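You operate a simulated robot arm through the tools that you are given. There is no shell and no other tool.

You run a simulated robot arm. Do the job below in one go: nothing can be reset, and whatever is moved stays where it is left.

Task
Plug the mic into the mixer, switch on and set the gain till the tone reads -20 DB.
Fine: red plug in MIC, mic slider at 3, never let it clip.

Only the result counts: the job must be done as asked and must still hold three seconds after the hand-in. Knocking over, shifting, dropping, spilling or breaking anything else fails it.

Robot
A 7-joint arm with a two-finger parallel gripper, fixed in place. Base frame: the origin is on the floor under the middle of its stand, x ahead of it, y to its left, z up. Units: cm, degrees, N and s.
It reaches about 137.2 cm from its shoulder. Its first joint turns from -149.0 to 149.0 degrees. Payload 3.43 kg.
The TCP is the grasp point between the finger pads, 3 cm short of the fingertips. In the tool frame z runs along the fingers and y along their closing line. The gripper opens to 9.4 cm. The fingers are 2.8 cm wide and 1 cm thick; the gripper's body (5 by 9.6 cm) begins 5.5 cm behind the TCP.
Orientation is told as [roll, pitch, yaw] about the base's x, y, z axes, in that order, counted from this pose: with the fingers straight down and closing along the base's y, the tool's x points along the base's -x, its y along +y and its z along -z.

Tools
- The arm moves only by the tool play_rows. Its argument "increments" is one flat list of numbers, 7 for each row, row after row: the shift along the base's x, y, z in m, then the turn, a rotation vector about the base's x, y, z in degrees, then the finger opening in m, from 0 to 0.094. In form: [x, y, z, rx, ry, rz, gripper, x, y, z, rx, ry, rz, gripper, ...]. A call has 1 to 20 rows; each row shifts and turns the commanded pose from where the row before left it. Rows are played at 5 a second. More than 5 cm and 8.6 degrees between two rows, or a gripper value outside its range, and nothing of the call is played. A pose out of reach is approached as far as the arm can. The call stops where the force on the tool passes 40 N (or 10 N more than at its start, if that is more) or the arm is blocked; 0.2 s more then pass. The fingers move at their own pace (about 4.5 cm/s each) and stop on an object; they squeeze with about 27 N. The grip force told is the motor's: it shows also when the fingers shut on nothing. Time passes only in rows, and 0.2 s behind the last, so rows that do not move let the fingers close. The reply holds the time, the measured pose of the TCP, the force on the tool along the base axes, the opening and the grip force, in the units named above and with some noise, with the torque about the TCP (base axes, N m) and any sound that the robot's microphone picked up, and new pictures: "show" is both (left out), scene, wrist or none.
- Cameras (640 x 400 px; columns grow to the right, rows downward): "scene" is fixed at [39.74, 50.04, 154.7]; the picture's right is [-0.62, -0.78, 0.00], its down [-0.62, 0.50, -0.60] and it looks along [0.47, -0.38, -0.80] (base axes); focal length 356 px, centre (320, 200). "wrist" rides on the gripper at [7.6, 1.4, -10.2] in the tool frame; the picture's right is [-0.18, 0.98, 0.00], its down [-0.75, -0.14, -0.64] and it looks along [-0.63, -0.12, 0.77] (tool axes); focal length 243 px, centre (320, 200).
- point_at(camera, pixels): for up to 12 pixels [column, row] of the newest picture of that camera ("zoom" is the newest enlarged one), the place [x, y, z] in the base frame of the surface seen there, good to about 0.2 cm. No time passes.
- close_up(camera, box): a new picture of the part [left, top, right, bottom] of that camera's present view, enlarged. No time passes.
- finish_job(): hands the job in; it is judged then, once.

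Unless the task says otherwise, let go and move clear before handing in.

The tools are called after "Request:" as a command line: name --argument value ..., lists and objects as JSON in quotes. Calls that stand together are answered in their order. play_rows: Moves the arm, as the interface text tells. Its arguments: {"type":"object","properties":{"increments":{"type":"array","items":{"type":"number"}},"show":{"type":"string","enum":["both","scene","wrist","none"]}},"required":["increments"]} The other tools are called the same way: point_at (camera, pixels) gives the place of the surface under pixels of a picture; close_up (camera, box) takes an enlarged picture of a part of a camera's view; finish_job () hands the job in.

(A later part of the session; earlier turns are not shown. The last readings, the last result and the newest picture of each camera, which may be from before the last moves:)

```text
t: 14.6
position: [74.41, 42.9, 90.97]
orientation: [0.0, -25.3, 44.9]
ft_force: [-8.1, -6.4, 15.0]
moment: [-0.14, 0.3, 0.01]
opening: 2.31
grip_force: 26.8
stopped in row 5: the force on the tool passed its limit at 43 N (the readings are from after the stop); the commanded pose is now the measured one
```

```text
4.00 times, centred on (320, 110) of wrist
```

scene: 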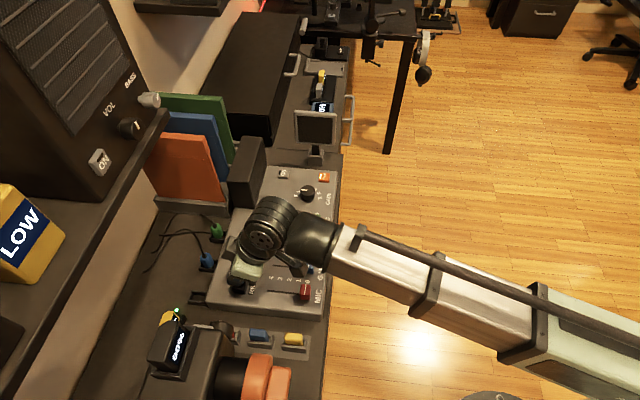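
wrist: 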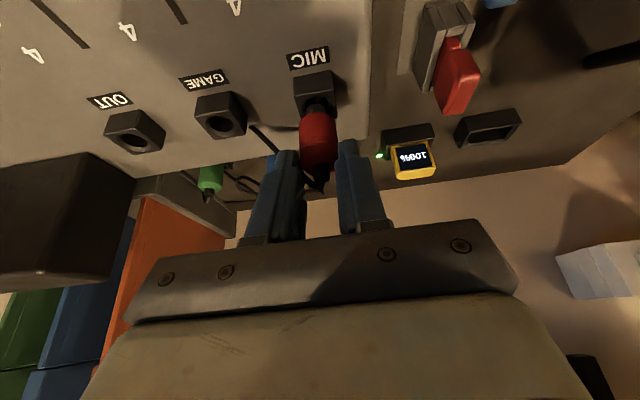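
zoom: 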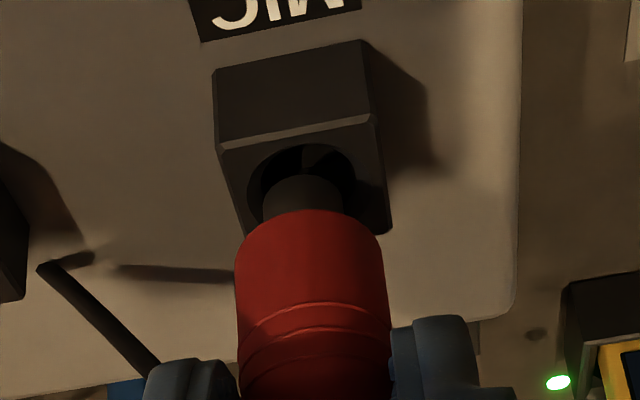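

The force (−8,−6,+15 N) pushes the tool toward −u, so the tip is on the far chamfer: the plug needs to shift ~0.3 cm toward −u. I'll back up 0.3 cm, shift, and re-measure.

Request:
play_rows --increments '[0, 0, 0.003, 0, 0, 0, 0.01, -0.001, -0.001, 0, 0, 0, 0, 0.01, -0.001, -0.001, 0, 0, 0, 0, 0.01, 0, 0, 0, 0, 0, 0, 0.01]' --show "wrist"

Request:
close_up --camera "wrist" --box '[280, 75, 360, 125]'

Request:
point_at --camera "wrist" --pixels '[[315, 105], [316, 115], [317, 125], [318, 135], [318, 150], [318, 165], [302, 135], [334, 135]]'

```text
t: 15.6
position: [74.27, 42.85, 91.1]
orientation: [0.0, -25.2, 45.0]
ft_force: [-0.4, 0.4, -0.4]
moment: [0.0, 0.0, -0.03]
opening: 2.31
grip_force: 27.1
```

wrist: 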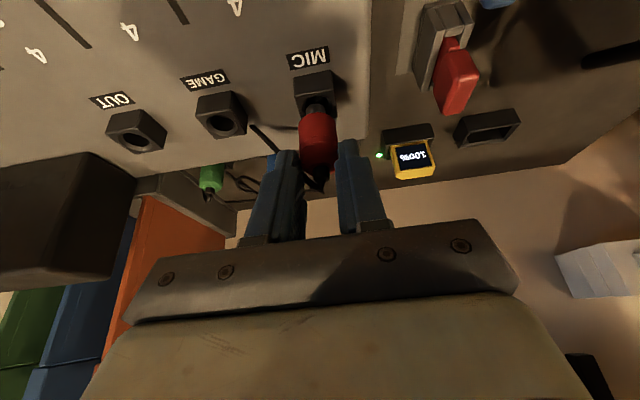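

```text
8.00 times, centred on (320, 100) of wrist
```

zoom: 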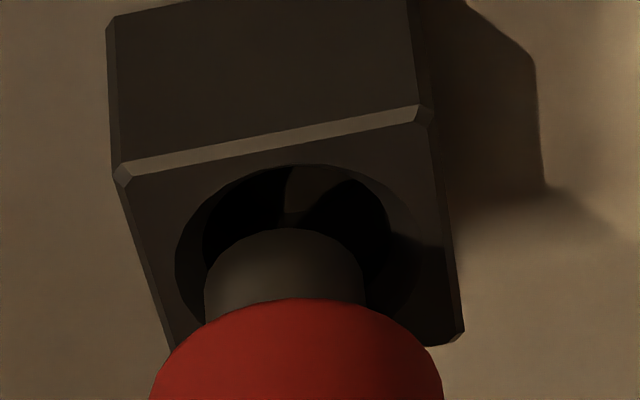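

```text
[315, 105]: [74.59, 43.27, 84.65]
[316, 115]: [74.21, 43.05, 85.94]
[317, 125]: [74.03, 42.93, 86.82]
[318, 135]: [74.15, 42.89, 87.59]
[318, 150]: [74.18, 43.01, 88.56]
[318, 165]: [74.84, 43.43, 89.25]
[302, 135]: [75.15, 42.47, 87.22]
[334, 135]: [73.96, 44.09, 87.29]
```

After the shift the tip still sits ~0.1 cm toward +v (image left: tip center x≈284 vs hole 296) and ~0.15 cm too far toward +u. I'll correct by that and lower gently again.

Request:
play_rows --increments '[-0.0018, -0.0003, 0, 0, 0, 0, 0.01, 0, 0, 0, 0, 0, 0, 0.01, 0, 0, -0.0015, 0, 0, 0, 0.01, 0, 0, -0.0015, 0, 0, 0, 0.01, 0, 0, -0.0015, 0, 0, 0, 0.01, 0, 0, 0, 0, 0, 0, 0.01]' --show "wrist"

Request:
close_up --camera "wrist" --box '[280, 75, 360, 125]'

```text
t: 17.0
position: [73.96, 42.82, 90.7]
orientation: [0.0, -25.3, 45.0]
ft_force: [-0.2, -0.4, -0.1]
moment: [0.01, -0.01, 0.01]
opening: 2.34
grip_force: 26.9
```

wrist: 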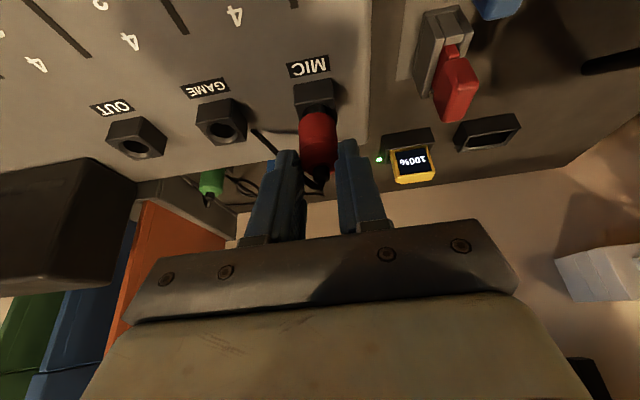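

```text
8.00 times, centred on (320, 100) of wrist
```

zoom: 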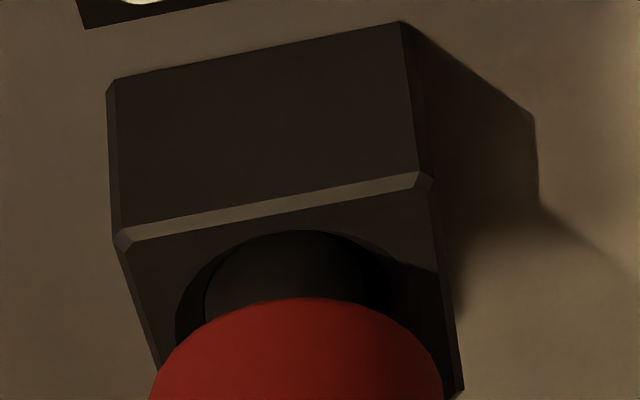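

The TCP is now at z=90.7, lower than where it was blocked, with no force, and the tip is inside the rim in the zoom. I'll keep lowering slowly.

Request:
play_rows --increments '[0, 0, -0.0015, 0, 0, 0, 0.01, 0, 0, -0.0015, 0, 0, 0, 0.01, 0, 0, -0.0015, 0, 0, 0, 0.01, 0, 0, -0.0015, 0, 0, 0, 0.01, 0, 0, 0, 0, 0, 0, 0.01]' --show "wrist"

Request:
close_up --camera "wrist" --box '[270, 75, 370, 175]'

```text
t: 18.2
position: [73.98, 42.78, 90.04]
orientation: [0.0, -25.2, 45.1]
ft_force: [0.1, -0.4, -0.3]
moment: [-0.03, -0.03, 0.02]
opening: 2.32
grip_force: 26.7
```

wrist: 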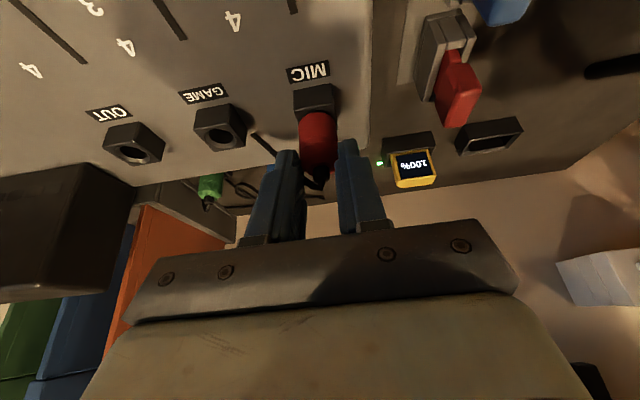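

```text
4.00 times, centred on (320, 125) of wrist
```

zoom: 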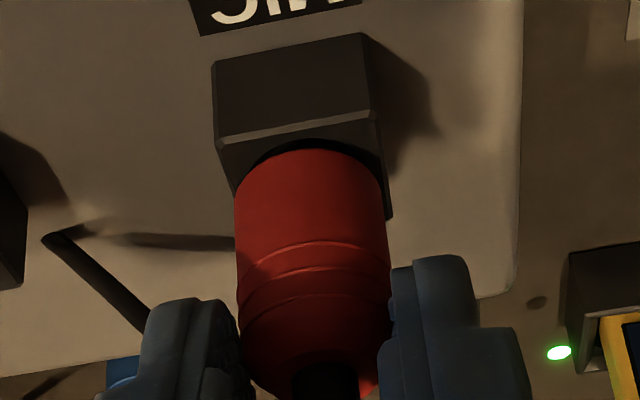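

No resistance yet and the red body is nearly down on the jack block. I'll continue lowering.

Request:
play_rows --increments '[0, 0, -0.0015, 0, 0, 0, 0.01, 0, 0, -0.0015, 0, 0, 0, 0.01, 0, 0, -0.0015, 0, 0, 0, 0.01, 0, 0, -0.0015, 0, 0, 0, 0.01, 0, 0, 0, 0, 0, 0, 0.01]' --show "wrist"

Request:
close_up --camera "wrist" --box '[270, 75, 370, 175]'

```text
t: 19.4
position: [74.11, 42.91, 89.75]
orientation: [0.0, -25.8, 45.1]
ft_force: [-5.6, -4.1, 13.6]
moment: [-0.05, 0.14, 0.0]
opening: 2.31
grip_force: 26.8
stopped in row 5: the force on the tool passed its limit at 40 N (the readings are from after the stop); the commanded pose is now the measured one
```

wrist: 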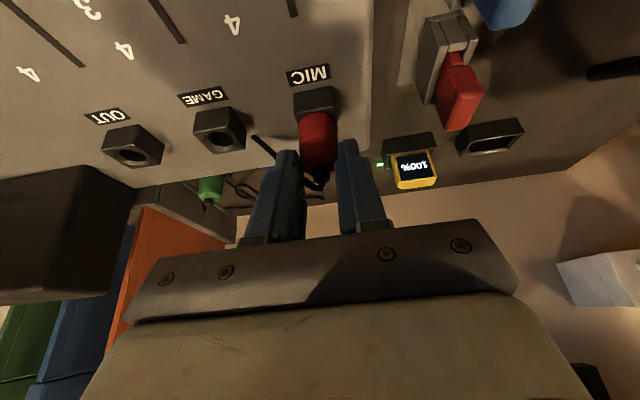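

```text
4.00 times, centred on (320, 125) of wrist
```

zoom: 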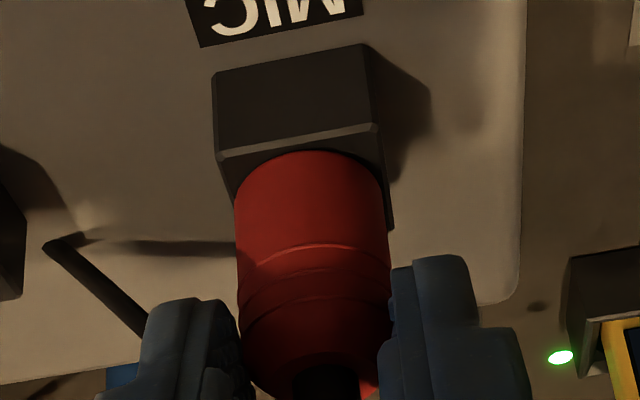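

A 40 N stop at z=89.75: the red body now appears to rest on the block top. I'll measure the seam and look from the scene camera to confirm it's fully seated.

Request:
point_at --camera "zoom" --pixels '[[310, 158], [310, 170], [310, 148], [300, 145], [240, 200], [385, 195], [310, 250], [310, 340], [230, 165], [380, 140]]'

Request:
close_up --camera "wrist" --box '[290, 100, 350, 140]'

Request:
close_up --camera "scene" --box '[200, 230, 300, 310]'

```text
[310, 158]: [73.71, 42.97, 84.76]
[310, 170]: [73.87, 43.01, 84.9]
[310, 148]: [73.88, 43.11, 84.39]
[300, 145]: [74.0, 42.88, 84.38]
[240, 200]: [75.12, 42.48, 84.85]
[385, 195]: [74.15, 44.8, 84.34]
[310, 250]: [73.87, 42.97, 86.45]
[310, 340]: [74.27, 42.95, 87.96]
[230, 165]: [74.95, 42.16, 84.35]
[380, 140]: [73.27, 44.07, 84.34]
```

```text
10.00 times, centred on (320, 120) of wrist
```

zoom: 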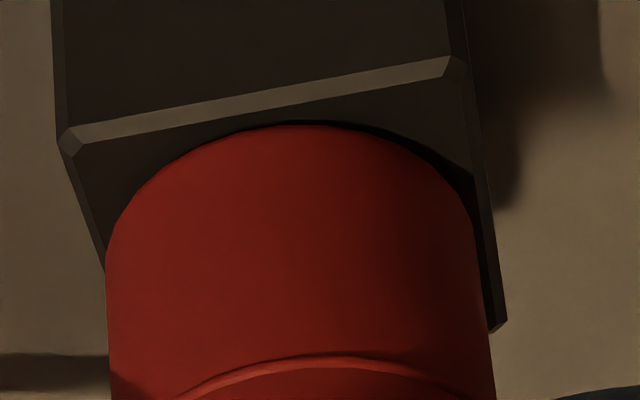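

```text
5.00 times, centred on (250, 270) of scene
```

zoom: 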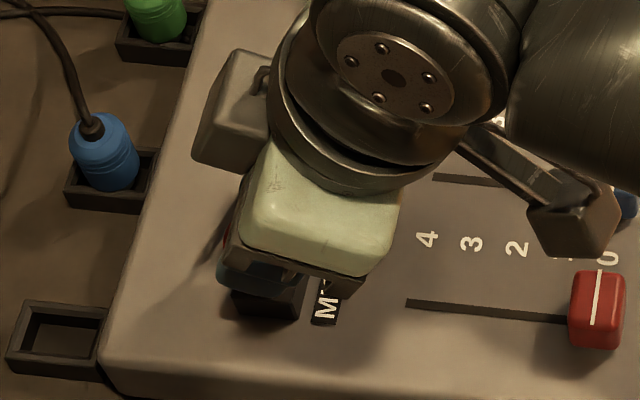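

The body's lower edge is at z≈84.6 against a block top of 84.37, so it may be 1–2 mm short, with a −u side load. I'll relieve the side load slightly and press a little more.

Request:
play_rows --increments '[-0.0008, -0.0008, 0, 0, 0, 0, 0.01, 0, 0, -0.001, 0, 0, 0, 0.01, 0, 0, -0.001, 0, 0, 0, 0.01, 0, 0, -0.001, 0, 0, 0, 0.01, 0, 0, 0, 0, 0, 0, 0.01]' --show "wrist"

Request:
close_up --camera "wrist" --box '[290, 100, 350, 140]'

```text
t: 20.4
position: [74.11, 42.82, 89.69]
orientation: [0.1, -26.1, 44.9]
ft_force: [-6.4, -3.3, 15.1]
moment: [-0.02, 0.24, 0.01]
opening: 2.34
grip_force: 27.1
stopped in row 4: the force on the tool passed its limit at 43 N (the readings are from after the stop); the commanded pose is now the measured one
```

wrist: 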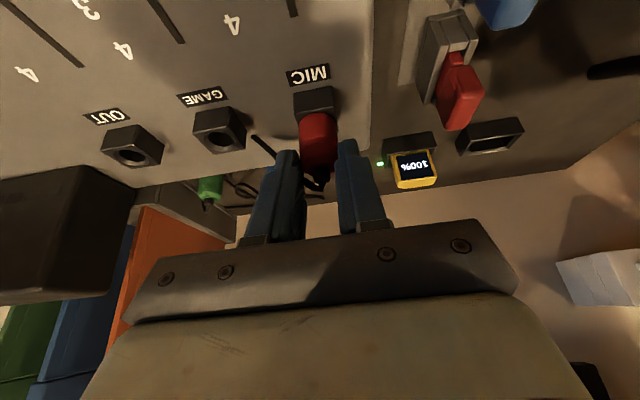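

```text
10.00 times, centred on (320, 120) of wrist
```

zoom: 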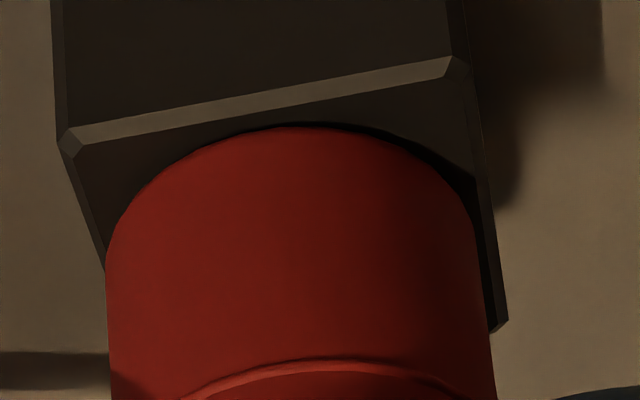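

The plug doesn't move any further under 43 N, so it is bottomed in the jack. I'll open the fingers and check that it stays.

Request:
play_rows --increments '[0, 0, 0, 0, 0, 0, 0.046, 0, 0, 0, 0, 0, 0, 0.046, 0, 0, 0, 0, 0, 0, 0.046, 0, 0, 0, 0, 0, 0, 0.046]' --show "wrist"

Request:
close_up --camera "wrist" --box '[260, 75, 380, 195]'

```text
t: 21.4
position: [74.11, 42.97, 89.66]
orientation: [-0.1, -25.9, 45.0]
ft_force: [0.3, 0.3, -0.6]
moment: [-0.02, 0.02, -0.04]
opening: 4.59
grip_force: 0.1
```

wrist: 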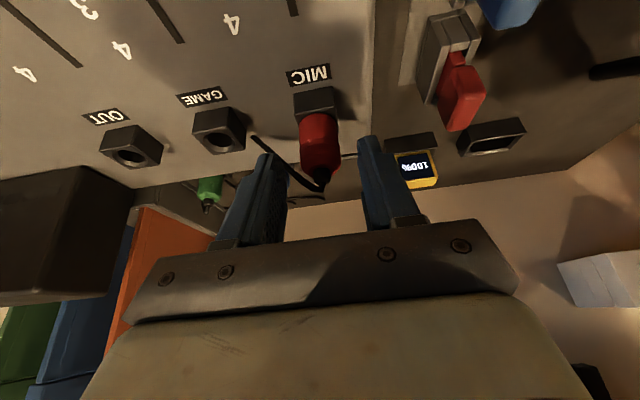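

```text
3.33 times, centred on (320, 135) of wrist
```

zoom: 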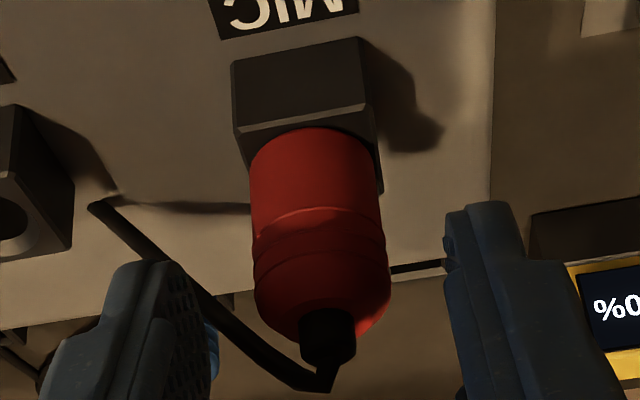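

The plug stays upright in the MIC jack after release. I'll retract along the tool axis and then inspect it.

Request:
play_rows --increments '[-0.006, -0.006, 0.018, 0, 0, 0, 0.046, -0.006, -0.006, 0.018, 0, 0, 0, 0.046, -0.006, -0.006, 0.018, 0, 0, 0, 0.046, -0.006, -0.006, 0.018, 0, 0, 0, 0.046, 0, 0, 0.01, 0, 0, 0, 0.046]' --show "both"

Request:
close_up --camera "wrist" --box '[260, 35, 380, 135]'

Request:
close_up --camera "scene" --box '[200, 230, 300, 310]'

```text
t: 22.6
position: [71.73, 40.54, 97.99]
orientation: [0.0, -25.9, 45.0]
ft_force: [-1.2, 0.1, -0.5]
moment: [-0.02, 0.0, -0.03]
opening: 4.6
grip_force: 0.2
```

scene: 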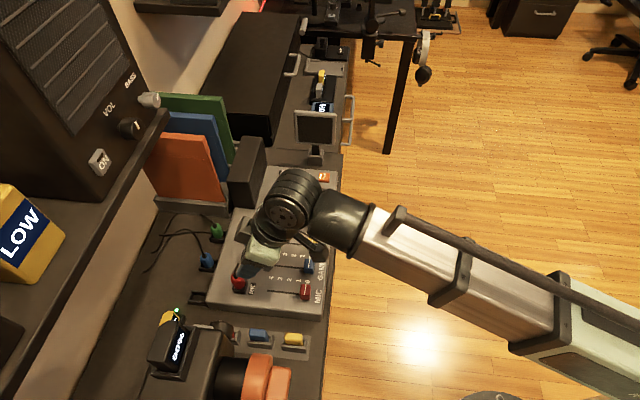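
wrist: 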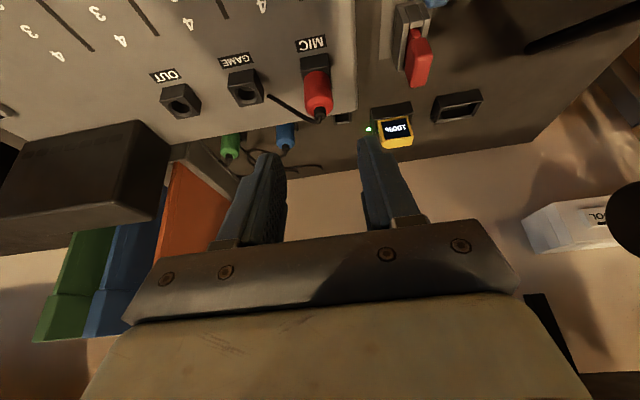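

```text
4.00 times, centred on (320, 85) of wrist
```

zoom: 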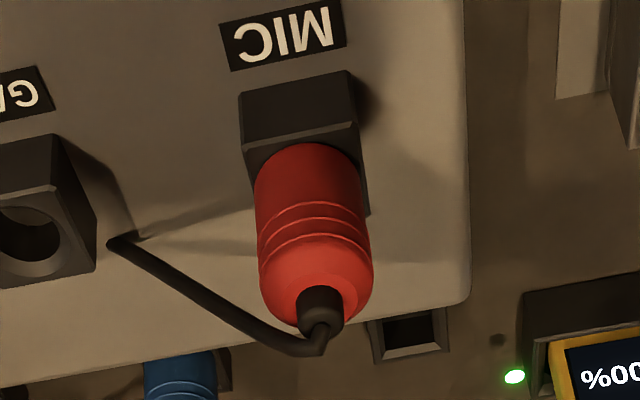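

```text
5.00 times, centred on (250, 270) of scene
```

zoom: 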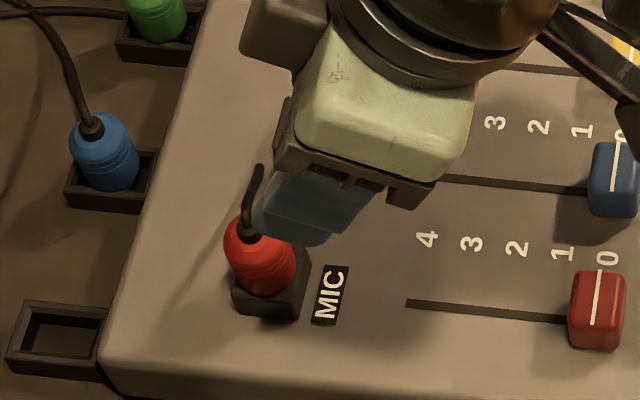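

The plug sits on the MIC block in both views. I'll verify its seating depth by measuring body bottom, shoulder and relief heights.

Request:
close_up --camera "wrist" --box '[285, 50, 365, 125]'

Request:
point_at --camera "zoom" --pixels '[[250, 128], [250, 118], [255, 150], [260, 200], [265, 260], [270, 310], [275, 360], [200, 130], [300, 125], [180, 200], [355, 290], [190, 330]]'

```text
5.33 times, centred on (325, 88) of wrist
```

zoom: 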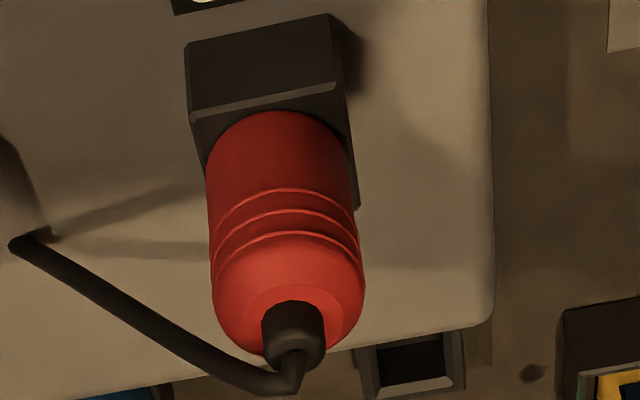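

```text
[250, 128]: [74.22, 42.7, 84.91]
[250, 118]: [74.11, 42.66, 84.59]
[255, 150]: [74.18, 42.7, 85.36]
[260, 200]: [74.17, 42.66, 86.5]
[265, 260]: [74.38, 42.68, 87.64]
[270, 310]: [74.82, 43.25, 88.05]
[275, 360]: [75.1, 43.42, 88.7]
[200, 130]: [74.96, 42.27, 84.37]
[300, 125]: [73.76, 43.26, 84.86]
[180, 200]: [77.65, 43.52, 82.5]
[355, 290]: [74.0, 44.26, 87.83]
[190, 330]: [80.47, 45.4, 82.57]
```

Body bottom is at z≈84.5 and its height (~3.6 cm) matches what I saw in the air, so the plug is fully seated. Next, I'll level the tool and move over the MIC slider to look closely.

Request:
play_rows --increments '[-0.02, -0.019, 0, -4.58, 4.58, 0, 0.046, -0.02, -0.019, 0, -4.58, 4.58, 0, 0.046, -0.02, -0.019, -0.01, -4.58, 4.58, 0, 0.046, -0.02, -0.019, -0.01, -4.58, 4.58, 0, 0.046, 0, 0, 0, 0, 0, 0, 0.046, 0, 0, 0, 0, 0, 0, 0.046]' --show "both"

Request:
close_up --camera "wrist" --box '[220, 60, 420, 200]'

```text
t: 24.0
position: [63.83, 32.93, 95.96]
orientation: [-0.2, 0.0, 45.0]
ft_force: [-0.2, 0.1, 0.5]
moment: [0.03, 0.01, 0.0]
opening: 4.59
grip_force: 0.1
```

scene: 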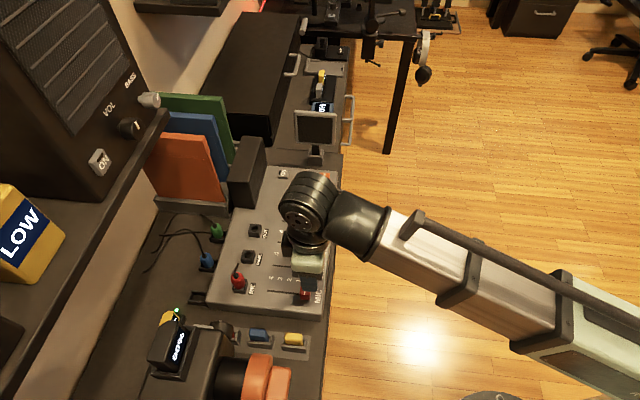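
wrist: 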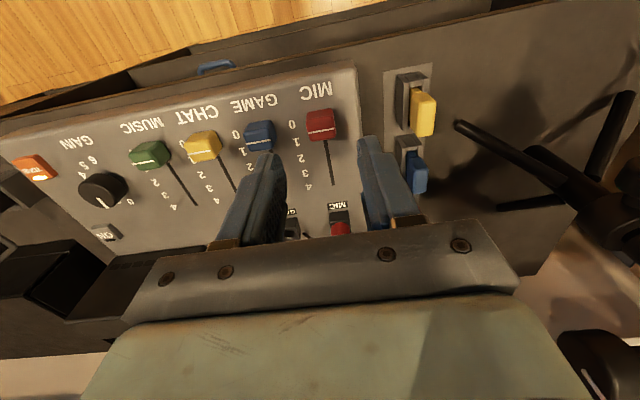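

```text
2.86 times, centred on (320, 130) of wrist
```

zoom: 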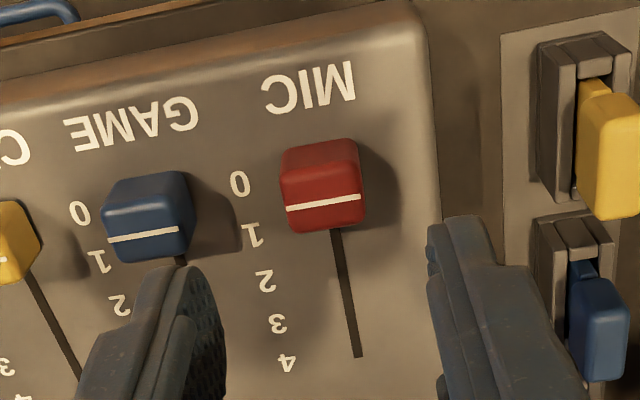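

A clear view of the MIC slider at zoom (322,185) with its label column 0–4 and slot end at (358,355). I'll measure knob, labels and slot.

Request:
point_at --camera "zoom" --pixels '[[325, 202], [290, 205], [358, 198], [320, 145], [325, 225], [285, 215], [365, 210], [240, 185], [252, 236], [265, 281], [277, 324], [287, 363]]'

Request:
point_at --camera "wrist" --pixels '[[333, 184], [331, 178], [325, 143], [342, 225], [103, 187], [101, 197], [108, 233], [33, 167], [95, 160], [130, 200]]'

```text
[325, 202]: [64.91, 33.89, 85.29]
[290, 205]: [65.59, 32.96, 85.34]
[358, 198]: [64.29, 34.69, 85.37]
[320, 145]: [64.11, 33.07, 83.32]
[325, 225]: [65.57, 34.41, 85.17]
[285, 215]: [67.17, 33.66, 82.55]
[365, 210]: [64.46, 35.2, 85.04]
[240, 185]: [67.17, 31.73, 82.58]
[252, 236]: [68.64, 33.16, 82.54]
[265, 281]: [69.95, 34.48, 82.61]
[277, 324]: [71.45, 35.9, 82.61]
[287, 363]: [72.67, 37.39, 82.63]
```

```text
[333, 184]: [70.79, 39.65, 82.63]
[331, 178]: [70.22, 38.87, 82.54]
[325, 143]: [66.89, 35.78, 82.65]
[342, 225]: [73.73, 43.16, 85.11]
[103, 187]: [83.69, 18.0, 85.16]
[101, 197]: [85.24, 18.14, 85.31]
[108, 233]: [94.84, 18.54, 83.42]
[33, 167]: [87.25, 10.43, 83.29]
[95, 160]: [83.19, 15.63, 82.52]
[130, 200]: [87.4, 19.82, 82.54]
```

The labels fit p = 69.95 + 1.97·value, so "3" is at p≈75.87; the knob's line is now at p≈69.86, q≈22.0 with its top at z≈85.3. I'll descend with open fingers straddling the knob.

Request:
play_rows --increments '[0.0113, 0.0092, 0, 0, 0, 0, 0.046, 0, 0, -0.025, 0, 0, 0, 0.046, 0, 0, -0.025, 0, 0, 0, 0.046, 0, 0, -0.02, 0, 0, 0, 0.046, 0, 0, -0.015, 0, 0, 0, 0.046, 0, 0, -0.008, 0, 0, 0, 0.046, 0, 0, -0.007, 0, 0, 0, 0.046, 0, 0, 0, 0, 0, 0, 0.046]' --show "both"

Request:
close_up --camera "wrist" --box '[220, 80, 420, 220]'

```text
t: 25.8
position: [64.74, 33.79, 85.88]
orientation: [0.0, 0.0, 45.0]
ft_force: [-0.4, -0.1, 0.2]
moment: [-0.03, 0.0, -0.02]
opening: 4.59
grip_force: 0.1
```

scene: 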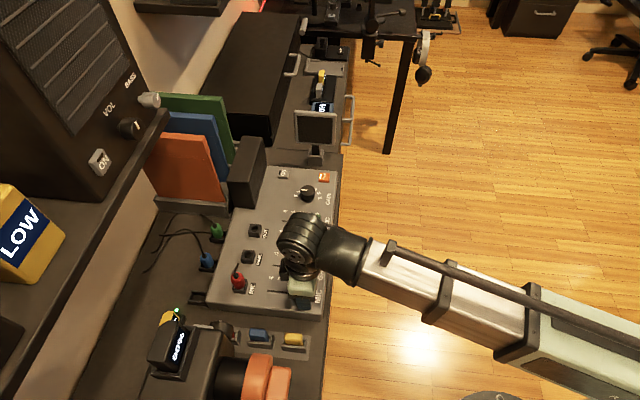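
wrist: 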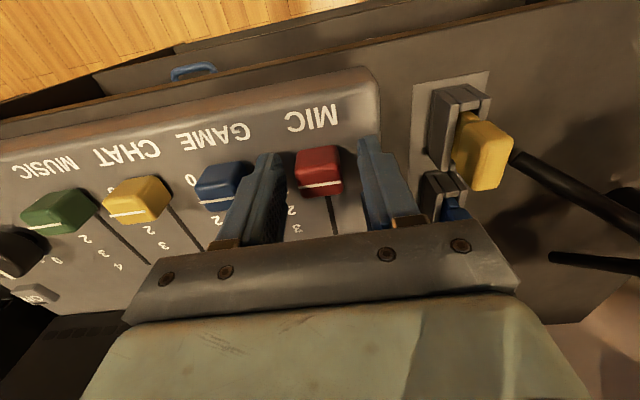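

```text
2.86 times, centred on (320, 150) of wrist
```

zoom: 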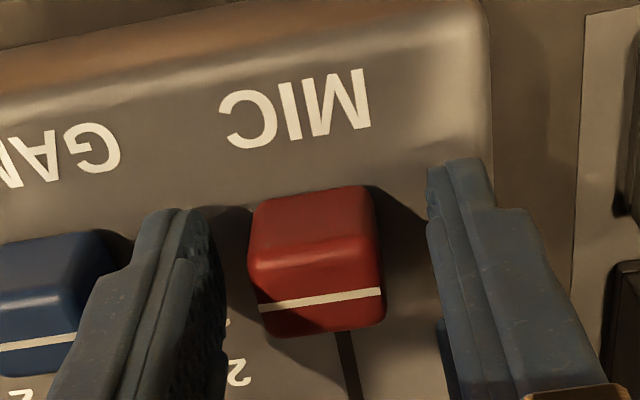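

The red knob is nicely between the fingers with no contact. I'll close on it.

Request:
play_rows --increments '[0, 0, 0, 0, 0, 0, 0.01, 0, 0, 0, 0, 0, 0, 0.01, 0, 0, 0, 0, 0, 0, 0.01, 0, 0, 0, 0, 0, 0, 0.01]' --show "wrist"

```text
t: 26.8
position: [64.87, 33.82, 85.87]
orientation: [-0.1, -0.1, 45.0]
ft_force: [5.0, -5.9, -2.1]
moment: [0.12, -0.04, 0.06]
opening: 2.58
grip_force: 45.2
```

wrist: 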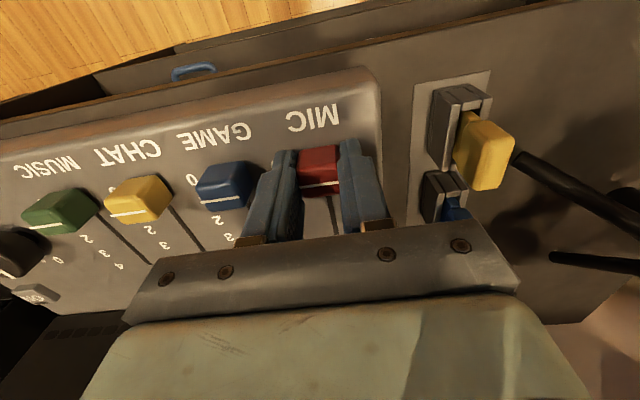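

The knob is gripped at 2.58 cm with a small sideways load (about 8 N along +v), so I'll shift the hand a hair toward +v and drag the slider toward +u by 5.5 cm, short of the target, then measure.

Request:
play_rows --increments '[0.0004, -0.0004, 0, 0, 0, 0, 0.01, 0.00354, 0.00354, 0, 0, 0, 0, 0.01, 0.00354, 0.00354, 0, 0, 0, 0, 0.01, 0.00354, 0.00354, 0, 0, 0, 0, 0.01, 0.00354, 0.00354, 0, 0, 0, 0, 0.01, 0.00354, 0.00354, 0, 0, 0, 0, 0.01, 0.00354, 0.00354, 0, 0, 0, 0, 0.01, 0.00354, 0.00354, 0, 0, 0, 0, 0.01, 0.00354, 0.00354, 0, 0, 0, 0, 0.01, 0.00354, 0.00354, 0, 0, 0, 0, 0.01, 0.00354, 0.00354, 0, 0, 0, 0, 0.01, 0.00354, 0.00354, 0, 0, 0, 0, 0.01, 0, 0, 0, 0, 0, 0, 0.01]' --show "both"

Request:
close_up --camera "wrist" --box '[220, 80, 420, 220]'

```text
t: 29.6
position: [68.64, 37.7, 85.93]
orientation: [-0.2, -0.1, 45.0]
ft_force: [2.0, -0.1, 31.5]
moment: [-0.5, 0.64, 0.02]
opening: 2.57
grip_force: 45.4
```

scene: 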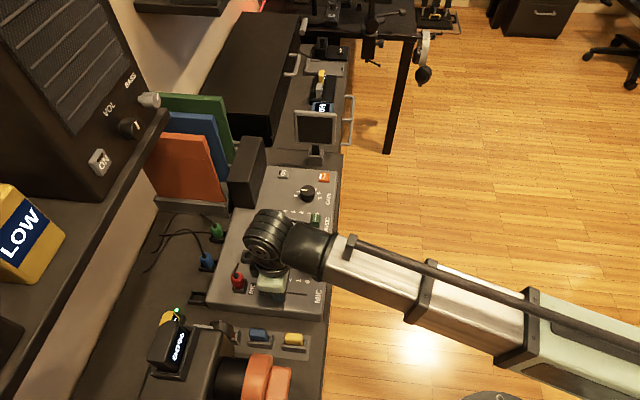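
wrist: 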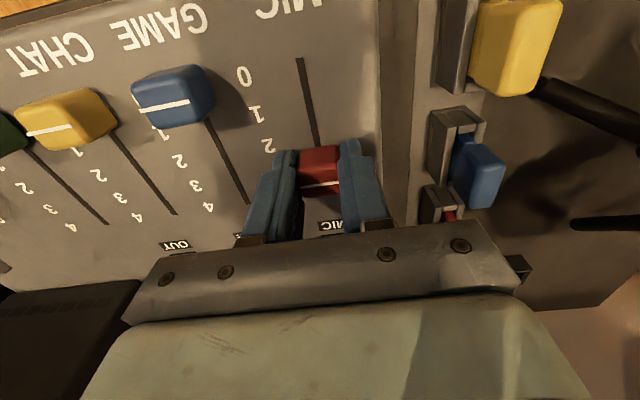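

```text
2.86 times, centred on (320, 150) of wrist
```

zoom: 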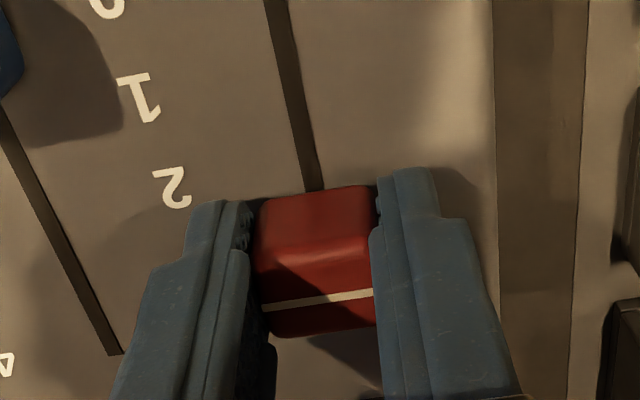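

The slider moved along (knob line now near label 2.7), but there's a vertical force of +31 N on the tool. I'll hold one row to see whether that persists and measure the knob line.

Request:
point_at --camera "zoom" --pixels '[[318, 300], [275, 307], [365, 294], [172, 187], [140, 97], [290, 110], [312, 180], [320, 200], [325, 330]]'

Request:
play_rows --increments '[0, 0, 0.0005, 0, 0, 0, 0.01]' --show "none"

```text
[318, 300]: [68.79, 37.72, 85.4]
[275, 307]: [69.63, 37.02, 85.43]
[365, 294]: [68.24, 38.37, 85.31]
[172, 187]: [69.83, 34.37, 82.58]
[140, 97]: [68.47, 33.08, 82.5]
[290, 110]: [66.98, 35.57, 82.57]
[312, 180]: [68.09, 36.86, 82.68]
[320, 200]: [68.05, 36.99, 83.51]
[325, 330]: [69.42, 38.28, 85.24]
```

```text
t: 30.0
position: [68.81, 37.64, 85.93]
orientation: [-0.2, -0.1, 44.9]
ft_force: [1.4, -2.1, 26.2]
moment: [0.21, 0.05, 0.05]
opening: 2.56
grip_force: 45.2
```

The knob line is now at p≈75.37 (about value 2.8). I'll move another 0.42 cm toward +u while raising 1 mm to take off the vertical load.

Request:
play_rows --increments '[0.0015, 0.0015, 0.0005, 0, 0, 0, 0.01, 0.0015, 0.0015, 0.0005, 0, 0, 0, 0.01, 0, 0, 0, 0, 0, 0, 0.01, 0, 0, 0, 0, 0, 0, 0.01]' --show "wrist"

Request:
close_up --camera "wrist" --box '[220, 80, 420, 220]'

Request:
point_at --camera "zoom" --pixels '[[318, 300], [275, 307], [365, 294], [172, 187], [175, 170], [140, 97], [140, 80]]'

```text
t: 31.0
position: [68.95, 37.92, 85.97]
orientation: [0.0, 0.0, 45.1]
ft_force: [-5.3, 6.5, -0.5]
moment: [1.18, -0.97, -0.02]
opening: 2.59
grip_force: 45.7
```

wrist: 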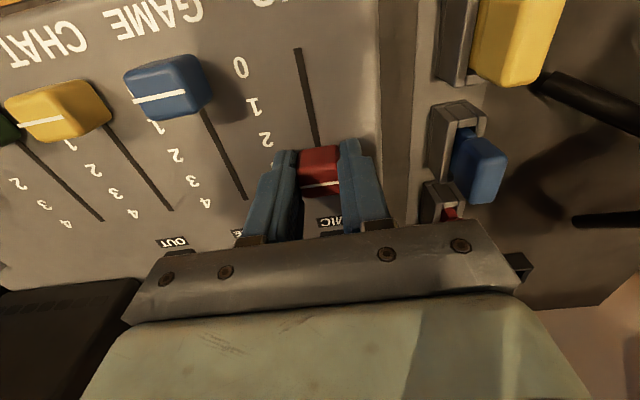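

```text
2.86 times, centred on (320, 150) of wrist
```

zoom: 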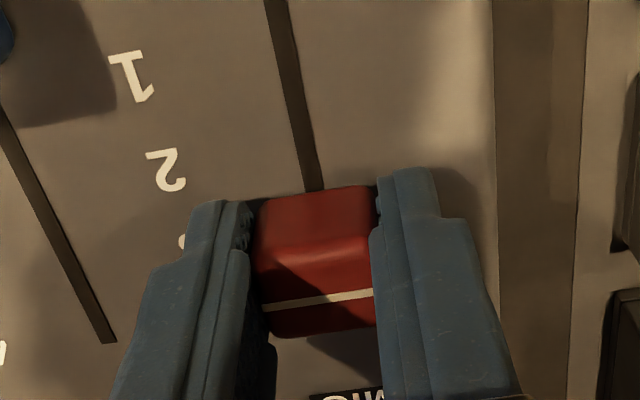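

```text
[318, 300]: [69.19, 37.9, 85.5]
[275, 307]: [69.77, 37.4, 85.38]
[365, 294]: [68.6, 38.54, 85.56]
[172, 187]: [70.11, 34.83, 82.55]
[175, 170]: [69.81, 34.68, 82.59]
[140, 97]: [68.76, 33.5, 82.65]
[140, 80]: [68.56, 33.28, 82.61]
```

The line is now at p≈75.76, value ≈2.95. I'll nudge by 1 mm more, then release and check from above.

Request:
play_rows --increments '[0.0008, 0.0008, 0, 0, 0, 0, 0.01, 0, 0, 0, 0, 0, 0, 0.01, 0, 0, 0, 0, 0, 0, 0.046, 0, 0, 0, 0, 0, 0, 0.046, 0, 0, 0, 0, 0, 0, 0.046]' --show "wrist"

Request:
close_up --camera "wrist" --box '[220, 80, 420, 220]'

Request:
point_at --camera "zoom" --pixels '[[318, 300], [275, 307], [365, 294], [167, 170], [132, 77], [300, 303], [345, 297]]'

```text
t: 32.2
position: [69.19, 37.99, 86.06]
orientation: [-0.1, 0.0, 45.1]
ft_force: [-0.1, 0.0, -0.6]
moment: [0.02, -0.02, 0.0]
opening: 4.58
grip_force: 0.0
```

wrist: 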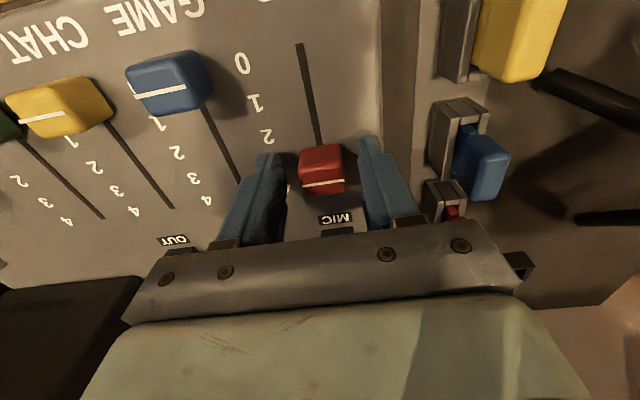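

```text
2.86 times, centred on (320, 150) of wrist
```

zoom: 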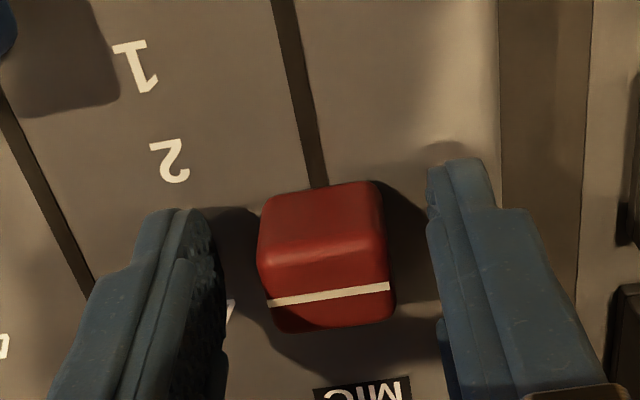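

```text
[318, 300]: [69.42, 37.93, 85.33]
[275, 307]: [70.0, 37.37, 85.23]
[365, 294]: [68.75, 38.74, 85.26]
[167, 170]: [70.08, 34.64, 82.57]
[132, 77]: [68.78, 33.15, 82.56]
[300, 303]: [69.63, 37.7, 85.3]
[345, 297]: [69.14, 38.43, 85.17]
```

After release the line reads p≈75.9, i.e. value ≈3.0. I'll rise straight up and re-measure from higher.

Request:
play_rows --increments '[0, 0, 0.02, 0, 0, 0, 0.046, 0, 0, 0.025, 0, 0, 0, 0.046, -0.01, -0.01, 0.025, 0, 0, 0, 0.046, -0.015, -0.015, 0.02, 0, 0, 0, 0.046, -0.015, -0.015, 0.01, 0, 0, 0, 0.046, 0, 0, 0, 0, 0, 0, 0.046]' --show "both"

Request:
close_up --camera "wrist" --box '[240, 80, 400, 220]'

Request:
close_up --camera "scene" --box '[220, 230, 330, 320]'

```text
t: 33.6
position: [65.06, 34.08, 96.09]
orientation: [-0.1, 0.0, 45.0]
ft_force: [-0.2, 0.9, 0.5]
moment: [0.0, -0.01, 0.0]
opening: 4.63
grip_force: 0.0
```

scene: 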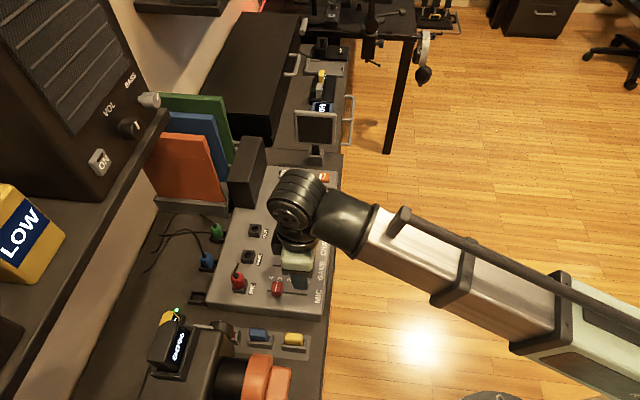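
wrist: 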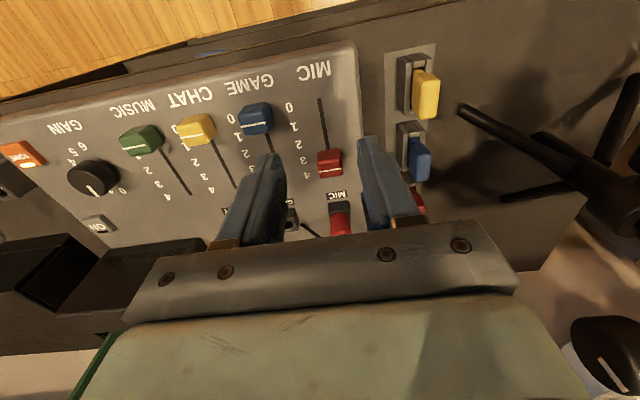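

```text
2.86 times, centred on (320, 150) of wrist
```

zoom: 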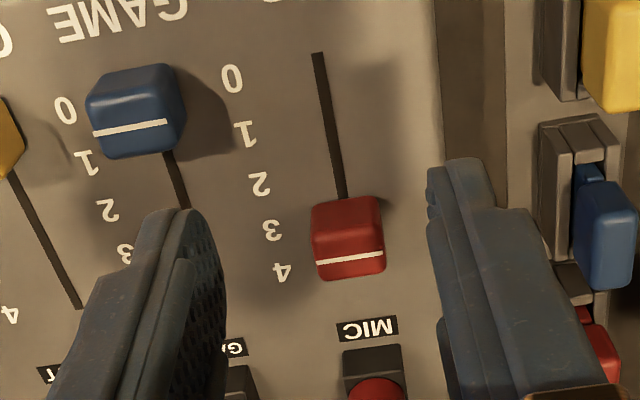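

```text
4.44 times, centred on (275, 275) of scene
```

zoom: 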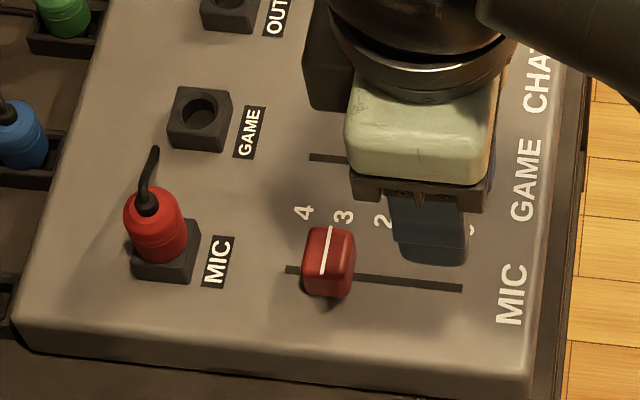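

I'll measure the slider's line and labels from this higher wrist view; the knob top is ~2.8 cm above the panel so parallax must be removed.

Request:
point_at --camera "scene" --pixels '[[277, 286], [276, 290], [278, 281], [280, 268], [290, 269]]'

Request:
close_up --camera "wrist" --box '[290, 90, 360, 190]'

Request:
point_at --camera "wrist" --pixels '[[322, 165], [330, 164], [339, 162], [289, 107], [293, 127], [299, 145], [303, 161], [306, 175], [320, 100]]'

```text
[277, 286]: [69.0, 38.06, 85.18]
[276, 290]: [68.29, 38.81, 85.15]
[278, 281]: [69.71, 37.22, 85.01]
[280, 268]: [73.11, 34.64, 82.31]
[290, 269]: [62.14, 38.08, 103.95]
```

```text
4.00 times, centred on (325, 140) of wrist
```

zoom: 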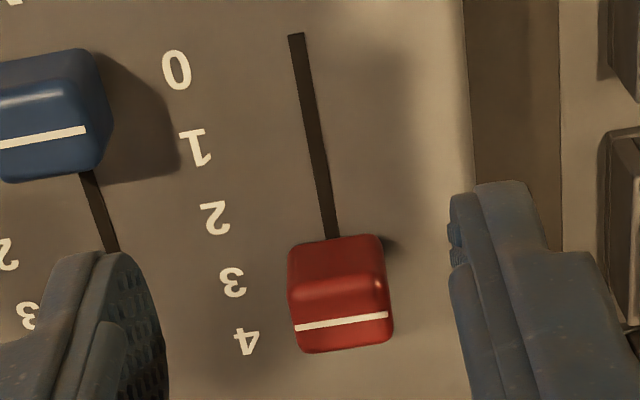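

```text
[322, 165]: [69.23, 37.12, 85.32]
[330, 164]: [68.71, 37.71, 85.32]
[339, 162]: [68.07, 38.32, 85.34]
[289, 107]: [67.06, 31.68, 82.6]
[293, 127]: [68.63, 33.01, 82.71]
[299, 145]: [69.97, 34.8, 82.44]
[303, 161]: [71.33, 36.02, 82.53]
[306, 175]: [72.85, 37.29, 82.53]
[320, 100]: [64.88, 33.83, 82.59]
```

My sampled pixels were slightly off the line in the wrist view; I'll resample the line and the labels in both views.

Request:
point_at --camera "wrist" --pixels '[[330, 170.3], [320, 172], [340, 169], [325, 171], [335, 169.8], [289.3, 107.5], [294, 127], [298.5, 144.5], [303.5, 160.7], [306.7, 175.3]]'

Request:
point_at --camera "scene" --pixels '[[277, 285], [276.2, 288], [277.3, 282], [280.2, 278.8], [271.2, 277.9], [288.8, 280]]'

```text
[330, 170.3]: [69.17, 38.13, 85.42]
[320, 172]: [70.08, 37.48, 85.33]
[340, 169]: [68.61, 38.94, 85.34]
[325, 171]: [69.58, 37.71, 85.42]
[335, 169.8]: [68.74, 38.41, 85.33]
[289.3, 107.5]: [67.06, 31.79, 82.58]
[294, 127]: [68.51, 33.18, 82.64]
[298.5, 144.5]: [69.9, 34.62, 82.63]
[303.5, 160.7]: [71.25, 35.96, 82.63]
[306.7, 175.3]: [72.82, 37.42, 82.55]
```

```text
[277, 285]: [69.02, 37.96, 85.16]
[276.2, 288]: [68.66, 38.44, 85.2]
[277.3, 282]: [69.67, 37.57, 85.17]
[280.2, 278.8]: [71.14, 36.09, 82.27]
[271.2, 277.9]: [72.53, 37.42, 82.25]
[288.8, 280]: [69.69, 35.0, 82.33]
```

Both views put the slider at 3.0 (wrist 3.01, scene 2.95). Now I'll move over to the gain knob and ON button area to inspect them.

Request:
play_rows --increments '[0.026, -0.031, 0.004, 0, 0, 0, 0.046, 0.026, -0.031, 0.004, 0, 0, 0, 0.046, 0.026, -0.031, 0.004, 0, 0, 0, 0.046, 0.026, -0.031, 0.004, 0, 0, 0, 0.046, 0.026, -0.031, 0.004, 0, 0, 0, 0.046, 0.02, -0.026, 0.004, 0, 0, 0, 0.046, 0, 0, 0, 0, 0, 0, 0.046]' --show "both"

Request:
close_up --camera "wrist" --box '[200, 50, 420, 240]'

```text
t: 35.2
position: [80.14, 15.81, 98.34]
orientation: [-0.1, 0.0, 45.0]
ft_force: [0.1, 0.4, -0.1]
moment: [-0.01, 0.0, -0.01]
opening: 4.59
grip_force: 0.2
```

scene: 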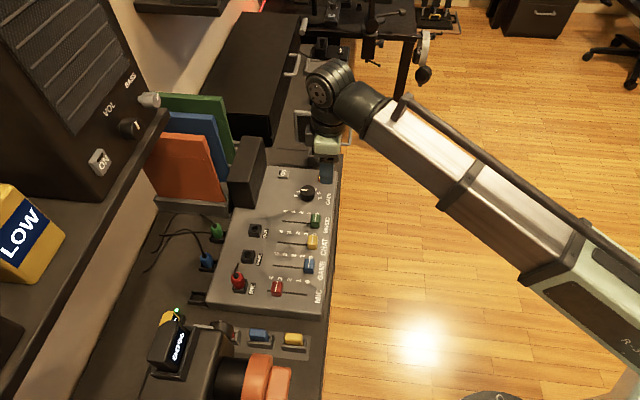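
wrist: 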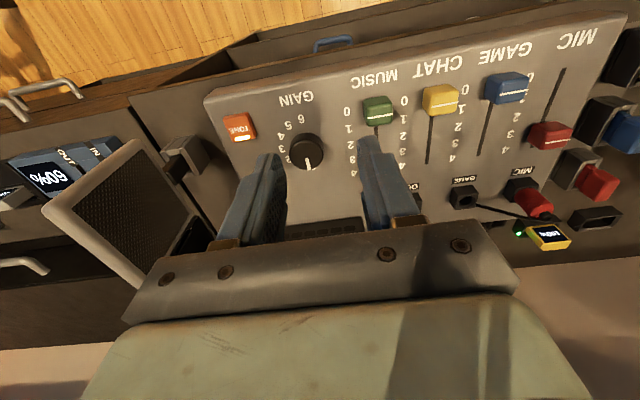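

```text
2.11 times, centred on (310, 145) of wrist
```

zoom: 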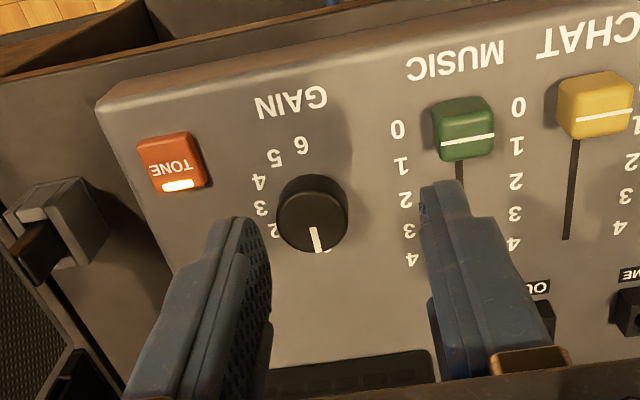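

The gain knob is visible in both views with its white pointer near the low end. I'll measure the pointer direction and label positions from scene and wrist zooms.

Request:
close_up --camera "scene" --box '[275, 165, 345, 215]'

Request:
point_at --camera "zoom" --pixels '[[290, 205], [250, 190], [270, 195], [320, 200], [280, 260], [350, 230], [215, 215], [225, 260], [385, 200], [400, 250], [60, 60], [440, 110]]'

Request:
point_at --camera "wrist" --pixels '[[309.3, 166], [307, 153], [306, 145], [292, 150], [321, 148], [305.5, 136], [301, 117.5], [289, 123.5], [280.5, 135], [282, 147], [287.5, 158.5]]'

```text
8.00 times, centred on (310, 190) of scene
```

zoom: 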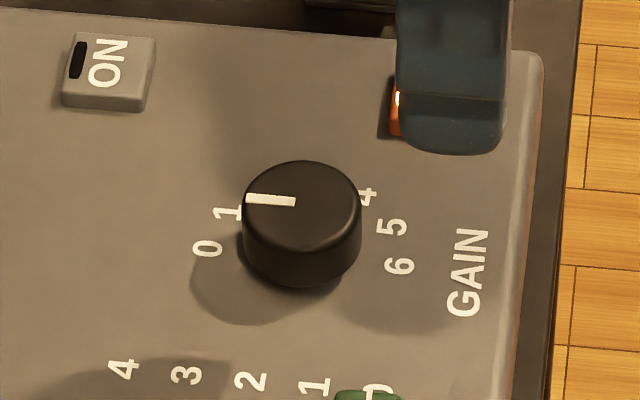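

```text
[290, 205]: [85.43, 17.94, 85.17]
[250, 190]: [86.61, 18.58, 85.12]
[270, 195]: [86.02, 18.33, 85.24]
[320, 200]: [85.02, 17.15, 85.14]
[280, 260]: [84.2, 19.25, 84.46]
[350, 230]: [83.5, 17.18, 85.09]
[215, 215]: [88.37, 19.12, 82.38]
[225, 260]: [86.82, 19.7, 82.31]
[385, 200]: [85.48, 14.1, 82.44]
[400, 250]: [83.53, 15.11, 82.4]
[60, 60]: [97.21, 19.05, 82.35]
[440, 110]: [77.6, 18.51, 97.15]
```

```text
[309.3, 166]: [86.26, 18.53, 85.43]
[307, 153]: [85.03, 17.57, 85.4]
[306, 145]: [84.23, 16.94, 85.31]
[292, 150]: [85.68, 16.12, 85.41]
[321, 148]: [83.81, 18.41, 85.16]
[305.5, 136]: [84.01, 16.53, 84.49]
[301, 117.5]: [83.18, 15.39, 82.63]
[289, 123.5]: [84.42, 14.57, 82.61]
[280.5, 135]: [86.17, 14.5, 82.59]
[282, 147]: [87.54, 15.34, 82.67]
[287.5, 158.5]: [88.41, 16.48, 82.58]
```

From the labels, the gain dial's center is near (85.35,17.65) with 30° per unit (0 at +u, 6 at −u, clockwise up), and the pointer is about 0.3–0.5. Next I'll locate the ON button accurately.

Request:
close_up --camera "scene" --box '[275, 165, 345, 215]'

Request:
point_at --camera "zoom" --pixels '[[72, 40], [150, 48], [68, 90], [142, 95], [108, 65], [250, 207], [354, 203], [300, 166], [304, 244], [207, 249], [227, 213], [391, 228]]'

Request:
point_at --camera "scene" --pixels '[[250, 145], [262, 150], [245, 165], [235, 180], [255, 190], [260, 165], [266, 140], [232, 203]]'

```text
8.00 times, centred on (310, 190) of scene
```

zoom: 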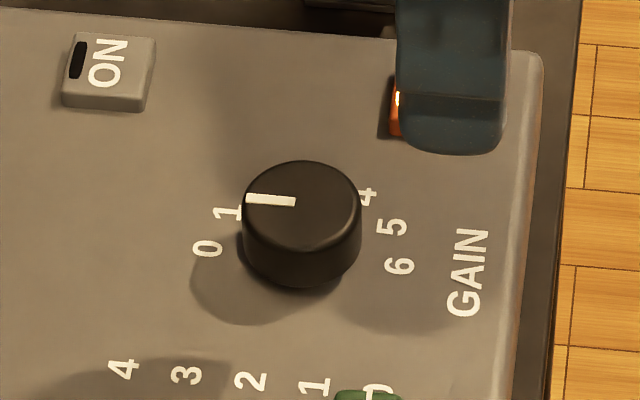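

```text
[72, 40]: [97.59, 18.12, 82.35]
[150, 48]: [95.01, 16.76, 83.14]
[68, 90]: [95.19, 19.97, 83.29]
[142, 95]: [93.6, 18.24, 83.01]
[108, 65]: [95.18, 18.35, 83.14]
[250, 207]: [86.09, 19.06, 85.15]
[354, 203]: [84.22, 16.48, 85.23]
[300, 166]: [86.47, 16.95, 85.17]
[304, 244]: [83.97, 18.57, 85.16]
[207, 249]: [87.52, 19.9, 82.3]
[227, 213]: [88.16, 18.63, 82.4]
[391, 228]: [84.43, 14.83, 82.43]
```

```text
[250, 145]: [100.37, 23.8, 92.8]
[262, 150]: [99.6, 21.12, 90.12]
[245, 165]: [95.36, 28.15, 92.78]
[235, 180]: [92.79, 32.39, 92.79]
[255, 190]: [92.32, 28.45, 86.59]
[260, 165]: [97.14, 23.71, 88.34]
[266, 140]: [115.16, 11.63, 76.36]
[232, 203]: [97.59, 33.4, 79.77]
```

The pointer is at ~45° i.e. gain ≈ 0, and the meter box's front face (p≈85.4, z up to 92.8) faces the robot side. Before pressing ON at about (95.15,18.3,83.2), I'll check the pop filter's location for clearance.

Request:
point_at --camera "scene" --pixels '[[297, 112], [336, 114], [298, 140], [334, 144], [316, 150], [315, 160], [345, 105], [300, 88], [350, 140]]'

Request:
point_at --camera "wrist" --pixels '[[140, 145], [50, 205], [135, 285], [185, 155], [205, 160], [190, 240]]'

```text
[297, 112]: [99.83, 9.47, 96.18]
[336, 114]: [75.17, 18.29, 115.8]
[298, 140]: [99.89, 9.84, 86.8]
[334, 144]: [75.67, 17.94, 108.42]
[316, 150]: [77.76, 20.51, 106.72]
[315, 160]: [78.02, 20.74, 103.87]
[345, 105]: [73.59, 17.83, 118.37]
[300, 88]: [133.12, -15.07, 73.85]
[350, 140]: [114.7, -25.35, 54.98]
```

```text
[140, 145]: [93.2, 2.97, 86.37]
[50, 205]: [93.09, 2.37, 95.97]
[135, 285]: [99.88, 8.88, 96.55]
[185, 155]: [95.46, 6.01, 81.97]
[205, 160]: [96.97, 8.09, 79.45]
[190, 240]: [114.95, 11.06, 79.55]
```

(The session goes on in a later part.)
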